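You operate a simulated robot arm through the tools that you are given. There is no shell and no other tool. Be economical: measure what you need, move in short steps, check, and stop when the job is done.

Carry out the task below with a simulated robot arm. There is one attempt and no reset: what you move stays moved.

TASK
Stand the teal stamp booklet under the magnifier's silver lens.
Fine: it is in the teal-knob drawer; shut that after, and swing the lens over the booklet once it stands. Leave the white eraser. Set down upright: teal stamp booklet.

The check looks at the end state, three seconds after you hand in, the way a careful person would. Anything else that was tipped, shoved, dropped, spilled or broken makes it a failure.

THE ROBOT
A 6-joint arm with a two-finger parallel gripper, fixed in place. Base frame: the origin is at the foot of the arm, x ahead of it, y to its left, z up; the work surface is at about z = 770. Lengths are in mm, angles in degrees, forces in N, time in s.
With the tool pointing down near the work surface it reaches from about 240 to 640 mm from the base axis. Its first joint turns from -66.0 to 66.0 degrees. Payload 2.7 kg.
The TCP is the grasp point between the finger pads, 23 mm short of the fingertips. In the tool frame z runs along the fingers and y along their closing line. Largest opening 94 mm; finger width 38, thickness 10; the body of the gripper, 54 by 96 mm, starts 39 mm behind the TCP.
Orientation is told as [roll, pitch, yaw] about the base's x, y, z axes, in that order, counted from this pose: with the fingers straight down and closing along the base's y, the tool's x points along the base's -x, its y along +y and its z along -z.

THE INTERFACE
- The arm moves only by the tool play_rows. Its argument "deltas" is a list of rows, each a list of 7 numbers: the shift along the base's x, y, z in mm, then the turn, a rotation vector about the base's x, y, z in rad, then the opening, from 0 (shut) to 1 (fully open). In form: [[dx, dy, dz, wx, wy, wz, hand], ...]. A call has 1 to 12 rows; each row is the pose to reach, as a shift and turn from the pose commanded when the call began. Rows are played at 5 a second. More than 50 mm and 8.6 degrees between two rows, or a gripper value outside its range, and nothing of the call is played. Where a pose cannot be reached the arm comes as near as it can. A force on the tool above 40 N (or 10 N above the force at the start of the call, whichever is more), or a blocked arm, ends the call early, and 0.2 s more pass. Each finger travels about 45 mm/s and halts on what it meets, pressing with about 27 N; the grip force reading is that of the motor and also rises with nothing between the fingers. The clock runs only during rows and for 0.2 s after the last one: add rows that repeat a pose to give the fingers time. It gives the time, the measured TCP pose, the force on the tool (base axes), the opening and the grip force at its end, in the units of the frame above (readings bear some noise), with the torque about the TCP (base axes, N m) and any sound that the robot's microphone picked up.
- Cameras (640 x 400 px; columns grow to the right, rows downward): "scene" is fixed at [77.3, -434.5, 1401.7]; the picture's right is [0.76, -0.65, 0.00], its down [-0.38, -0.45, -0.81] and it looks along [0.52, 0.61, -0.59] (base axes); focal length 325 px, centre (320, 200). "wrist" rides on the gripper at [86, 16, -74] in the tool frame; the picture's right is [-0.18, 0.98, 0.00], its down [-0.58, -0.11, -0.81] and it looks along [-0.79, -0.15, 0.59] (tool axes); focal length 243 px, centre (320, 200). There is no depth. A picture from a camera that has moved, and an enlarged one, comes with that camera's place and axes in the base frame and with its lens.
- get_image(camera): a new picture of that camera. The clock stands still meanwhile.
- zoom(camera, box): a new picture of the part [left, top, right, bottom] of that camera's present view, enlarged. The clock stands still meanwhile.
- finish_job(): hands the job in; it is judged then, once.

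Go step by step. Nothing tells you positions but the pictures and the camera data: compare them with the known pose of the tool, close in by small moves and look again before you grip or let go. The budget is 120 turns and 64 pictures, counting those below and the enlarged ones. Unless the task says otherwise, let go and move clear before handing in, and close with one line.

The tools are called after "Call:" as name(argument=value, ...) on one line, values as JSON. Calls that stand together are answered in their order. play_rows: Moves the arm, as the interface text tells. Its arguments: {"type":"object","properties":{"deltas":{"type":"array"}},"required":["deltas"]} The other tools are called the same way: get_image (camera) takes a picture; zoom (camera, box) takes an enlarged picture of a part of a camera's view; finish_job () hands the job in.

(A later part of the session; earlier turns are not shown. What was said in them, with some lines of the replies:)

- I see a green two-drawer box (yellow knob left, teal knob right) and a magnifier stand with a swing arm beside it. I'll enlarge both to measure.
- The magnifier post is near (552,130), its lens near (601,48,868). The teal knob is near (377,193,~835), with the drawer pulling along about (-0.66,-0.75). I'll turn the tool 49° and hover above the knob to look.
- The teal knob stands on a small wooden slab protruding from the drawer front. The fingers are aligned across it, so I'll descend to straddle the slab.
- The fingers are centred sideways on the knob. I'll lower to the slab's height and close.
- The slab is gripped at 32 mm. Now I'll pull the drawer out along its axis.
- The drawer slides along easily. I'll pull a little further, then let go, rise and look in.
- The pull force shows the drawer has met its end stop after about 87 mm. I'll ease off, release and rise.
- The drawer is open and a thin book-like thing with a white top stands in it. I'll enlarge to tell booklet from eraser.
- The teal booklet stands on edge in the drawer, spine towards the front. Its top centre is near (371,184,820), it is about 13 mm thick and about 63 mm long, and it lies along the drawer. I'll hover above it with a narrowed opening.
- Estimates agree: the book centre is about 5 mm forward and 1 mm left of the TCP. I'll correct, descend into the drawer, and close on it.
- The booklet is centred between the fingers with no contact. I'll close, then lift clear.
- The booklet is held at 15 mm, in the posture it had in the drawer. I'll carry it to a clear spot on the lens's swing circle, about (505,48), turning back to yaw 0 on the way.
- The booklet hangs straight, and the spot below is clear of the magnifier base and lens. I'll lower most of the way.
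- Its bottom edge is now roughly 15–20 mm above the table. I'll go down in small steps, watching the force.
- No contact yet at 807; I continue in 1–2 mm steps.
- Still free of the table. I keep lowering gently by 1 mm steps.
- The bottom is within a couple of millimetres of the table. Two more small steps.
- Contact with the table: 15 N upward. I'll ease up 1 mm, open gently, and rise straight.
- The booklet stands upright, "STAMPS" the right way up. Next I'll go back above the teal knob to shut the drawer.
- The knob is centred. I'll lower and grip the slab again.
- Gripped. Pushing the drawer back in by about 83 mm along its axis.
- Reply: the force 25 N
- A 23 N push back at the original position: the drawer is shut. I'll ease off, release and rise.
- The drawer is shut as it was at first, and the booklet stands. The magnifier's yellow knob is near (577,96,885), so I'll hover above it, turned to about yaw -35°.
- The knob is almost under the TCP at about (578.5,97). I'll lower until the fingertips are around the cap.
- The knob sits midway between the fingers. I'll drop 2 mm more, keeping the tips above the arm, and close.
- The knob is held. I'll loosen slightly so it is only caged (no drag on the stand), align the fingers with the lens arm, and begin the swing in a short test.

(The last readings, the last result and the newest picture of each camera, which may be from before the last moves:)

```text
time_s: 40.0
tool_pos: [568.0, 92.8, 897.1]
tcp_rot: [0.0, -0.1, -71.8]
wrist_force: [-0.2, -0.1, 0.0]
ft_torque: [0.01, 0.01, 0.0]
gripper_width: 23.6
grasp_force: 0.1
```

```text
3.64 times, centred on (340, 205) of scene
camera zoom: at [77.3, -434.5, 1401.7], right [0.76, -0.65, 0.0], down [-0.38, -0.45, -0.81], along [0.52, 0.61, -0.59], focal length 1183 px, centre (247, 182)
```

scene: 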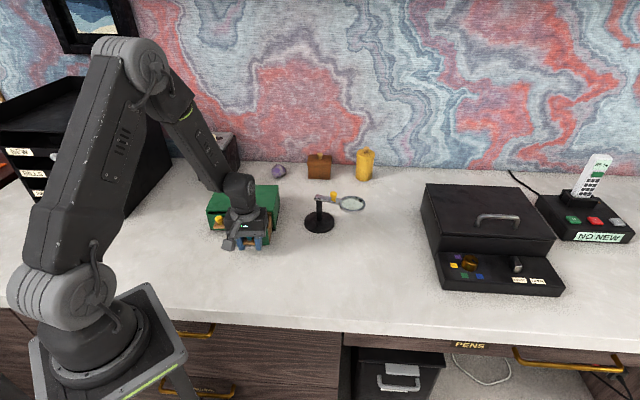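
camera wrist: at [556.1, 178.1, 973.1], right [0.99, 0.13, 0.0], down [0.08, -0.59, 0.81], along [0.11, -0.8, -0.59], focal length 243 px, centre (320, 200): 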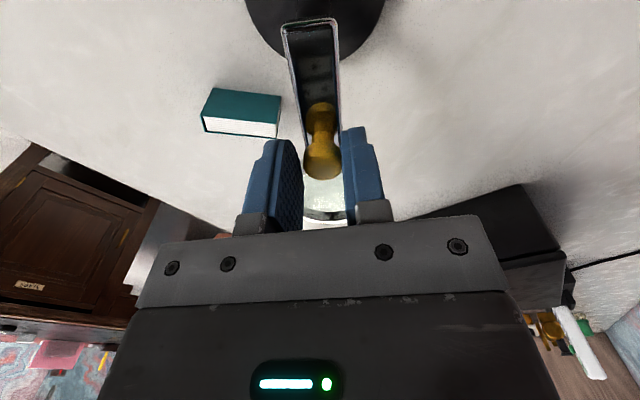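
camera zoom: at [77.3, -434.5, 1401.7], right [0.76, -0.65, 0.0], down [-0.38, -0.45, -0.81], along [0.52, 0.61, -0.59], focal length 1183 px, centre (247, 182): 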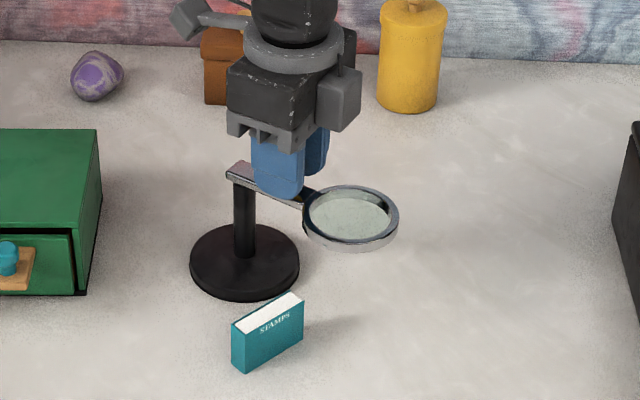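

The lens swings freely, with almost no force and the arm centred between the fingers. I'll go on.

Call:
play_rows(deltas=[[-5.5, -1.5, 0, 0, 0, -0.14, 0.25], [-11.1, -2.3, 0, 0, 0, -0.28, 0.25], [-16.8, -2.3, 0, 0, 0, -0.42, 0.25], [-22.4, -1.5, 0, 0, 0, -0.56, 0.25], [-22.4, -1.5, 0, 0, 0, -0.56, 0.25]])

Call:
get_image(camera="wrist")

Call:
zoom(camera="scene", box=[280, 150, 400, 260])

```text
time_s: 41.2
tool_pos: [545.6, 90.6, 898.6]
tcp_rot: [0.0, 0.0, -103.8]
wrist_force: [0.5, 0.6, 0.9]
ft_torque: [0.02, -0.01, -0.01]
gripper_width: 23.6
grasp_force: 0.0
```

```text
24 pictures are left
camera wrist: at [582.0, 169.5, 973.3], right [0.91, -0.41, 0.0], down [-0.25, -0.54, 0.81], along [-0.33, -0.73, -0.59], focal length 243 px, centre (320, 200)
```

wrist: 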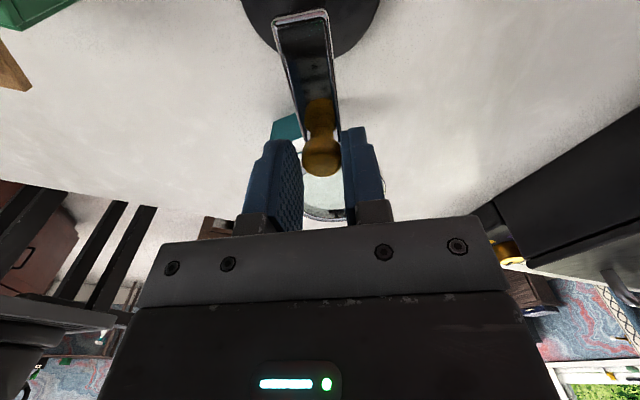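

```text
3.64 times, centred on (340, 205) of scene
camera zoom: at [77.3, -434.5, 1401.7], right [0.76, -0.65, 0.0], down [-0.38, -0.45, -0.81], along [0.52, 0.61, -0.59], focal length 1183 px, centre (247, 182)
```

zoom: 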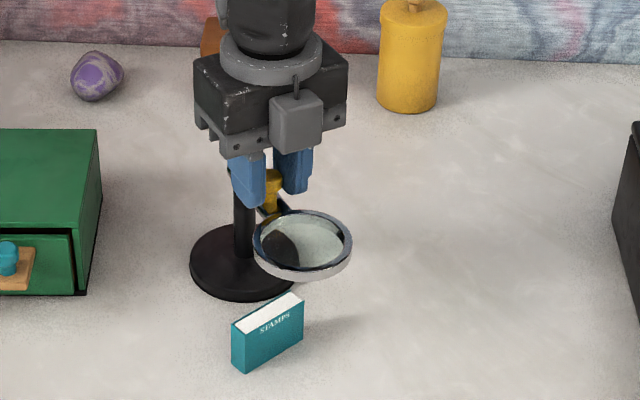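

The lens is at about -104° about the post, and the booklet is at about -120.5°. One more swing of 16–17°.

Call:
play_rows(deltas=[[-5.5, 1.6, 0, 0, 0, -0.14, 0.25], [-11.0, 4.1, 0, 0, 0, -0.285, 0.25], [-11.0, 4.1, 0, 0, 0, -0.285, 0.25]])

Call:
zoom(camera="scene", box=[280, 150, 400, 260])

Call:
get_image(camera="wrist")

```text
time_s: 42.0
tool_pos: [534.7, 95.6, 898.4]
tcp_rot: [0.0, 0.1, -120.1]
wrist_force: [0.5, 0.4, -0.3]
ft_torque: [-0.01, 0.03, 0.0]
gripper_width: 23.5
grasp_force: 0.0
```

```text
3.64 times, centred on (340, 205) of scene
camera zoom: at [77.3, -434.5, 1401.7], right [0.76, -0.65, 0.0], down [-0.38, -0.45, -0.81], along [0.52, 0.61, -0.59], focal length 1183 px, centre (247, 182)
```

zoom: 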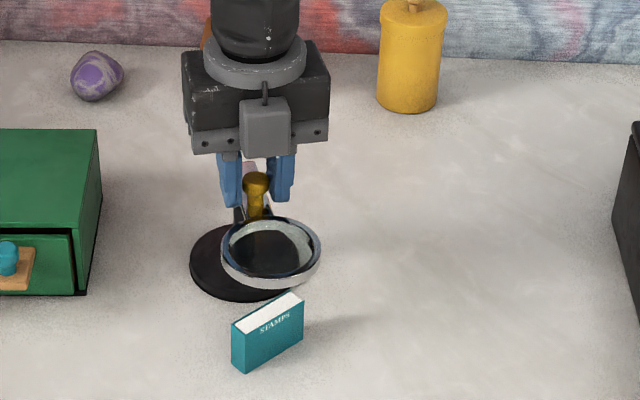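

```text
21 pictures are left
camera wrist: at [592.1, 160.1, 973.0], right [0.76, -0.65, 0.0], down [-0.39, -0.45, 0.81], along [-0.53, -0.61, -0.59], focal length 243 px, centre (320, 200)
```

wrist: 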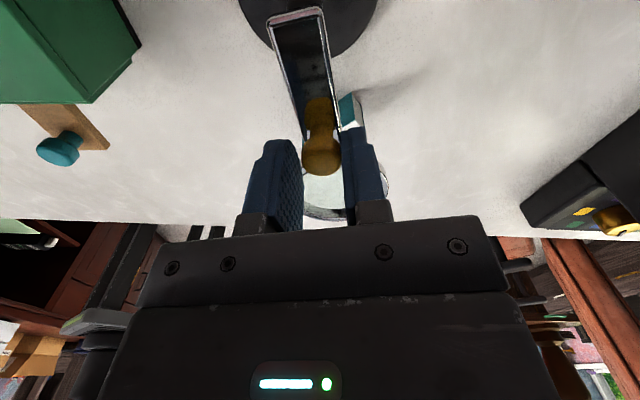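

The lens centre measures about (506,42) and the booklet's top about (502–504, 40–47), so the lens is over it. I'll open, rise and check.

Call:
play_rows(deltas=[[0, 0, 0, 0, 0, 0, 0.35], [0, 0, 0, 0, 0, 0, 0.5], [0, 0, 0, 0, 0, 0, 0.5], [0, 0, 30, 0, 0, 0, 0.5], [0, 0, 70, 0, 0, 0, 0.5], [0, 0, 110, 0, 0, 0, 0.5], [-40, 10, 120, 0, 0, 0.14, 0.5], [-80, 20, 120, 0, 0, 0.28, 0.5], [-120, 30, 120, 0, 0, 0.42, 0.5], [-160, 40, 120, 0, 0, 0.56, 0.5], [-160, 40, 120, 0, 0, 0.7, 0.5], [-160, 40, 120, 0, 0, 0.84, 0.5]])

Call:
get_image(camera="scene")

Call:
zoom(camera="scene", box=[280, 170, 380, 260])

```text
time_s: 44.6
tool_pos: [374.6, 135.8, 1018.2]
tcp_rot: [0.0, 0.0, -71.8]
wrist_force: [-0.2, 0.7, -0.5]
ft_torque: [0.01, 0.01, 0.02]
gripper_width: 46.8
grasp_force: 0.1
```

```text
20 pictures are left
```

scene: 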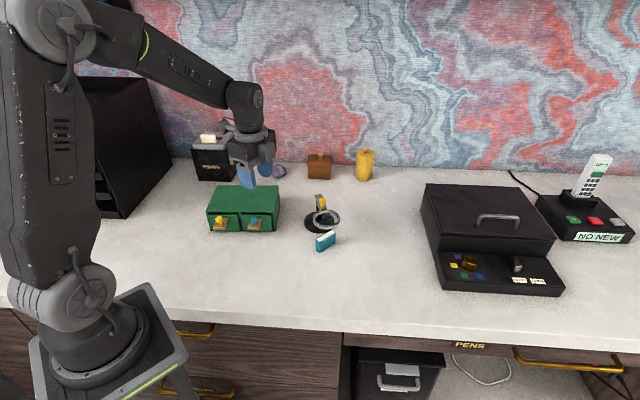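

```text
4.44 times, centred on (330, 215) of scene
camera zoom: at [77.3, -434.5, 1401.7], right [0.76, -0.65, 0.0], down [-0.38, -0.45, -0.81], along [0.52, 0.61, -0.59], focal length 1446 px, centre (276, 133)
```

zoom: 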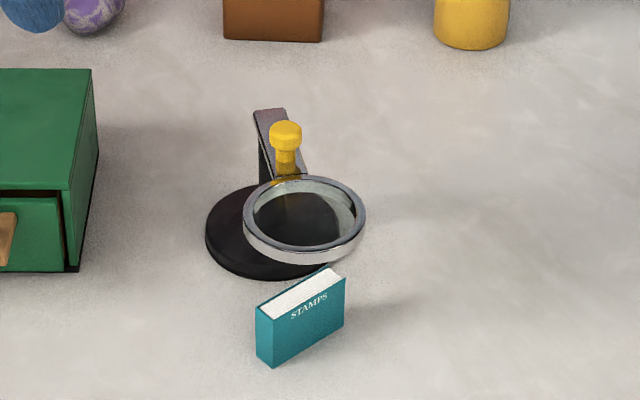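

Everything stands. I'll take one more view from the wrist to verify the lens-over-booklet alignment independently.

Call:
play_rows(deltas=[[5, -8, 0, 0, 0, 0.139, 0.5], [10, -17, 0, 0, 0, 0.278, 0.5], [15, -25, 0, 0, 0, 0.417, 0.5], [20, -34, 0, 0, 0, 0.556, 0.5], [25, -42, 0, 0, 0, 0.695, 0.5], [30, -50, 0, 0, 0, 0.834, 0.5], [35, -59, 0, 0, 0, 0.973, 0.5], [40, -67, 0, 0, 0, 1.112, 0.5], [45, -76, 0, 0, 0, 1.251, 0.5], [45, -76, 0, 0, 0, 1.251, 0.5]])

Call:
get_image(camera="wrist")

```text
time_s: 46.8
tool_pos: [418.7, 59.1, 1017.9]
tcp_rot: [0.0, 0.0, -0.1]
wrist_force: [0.4, -0.2, 0.8]
ft_torque: [-0.04, 0.02, -0.03]
gripper_width: 46.8
grasp_force: 0.1
```

```text
18 pictures are left
camera wrist: at [333.1, 73.3, 1092.9], right [0.19, 0.98, 0.0], down [0.58, -0.11, 0.81], along [0.79, -0.15, -0.59], focal length 243 px, centre (320, 200)
```

wrist: 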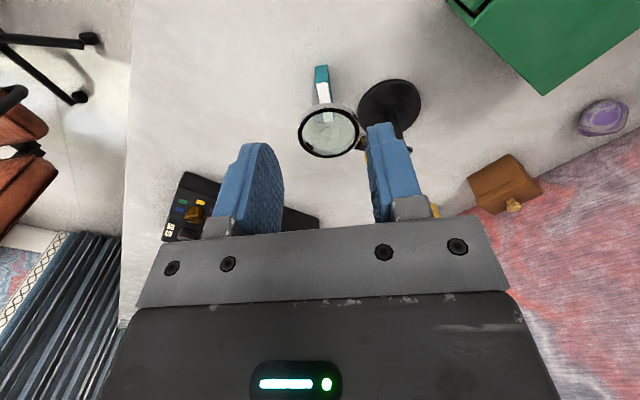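

Both views agree: the lens centre at about (507,47) lies over the upright booklet at about (503,46). The drawer is shut, everything else is undisturbed and the gripper is clear, so I'm handing in.

Call:
finish_job()

```text
The job is handed in.
```

The teal stamp booklet now stands upright with the magnifier's silver lens swung over it. The teal-knob drawer is shut again. I didn't see or touch the white eraser.
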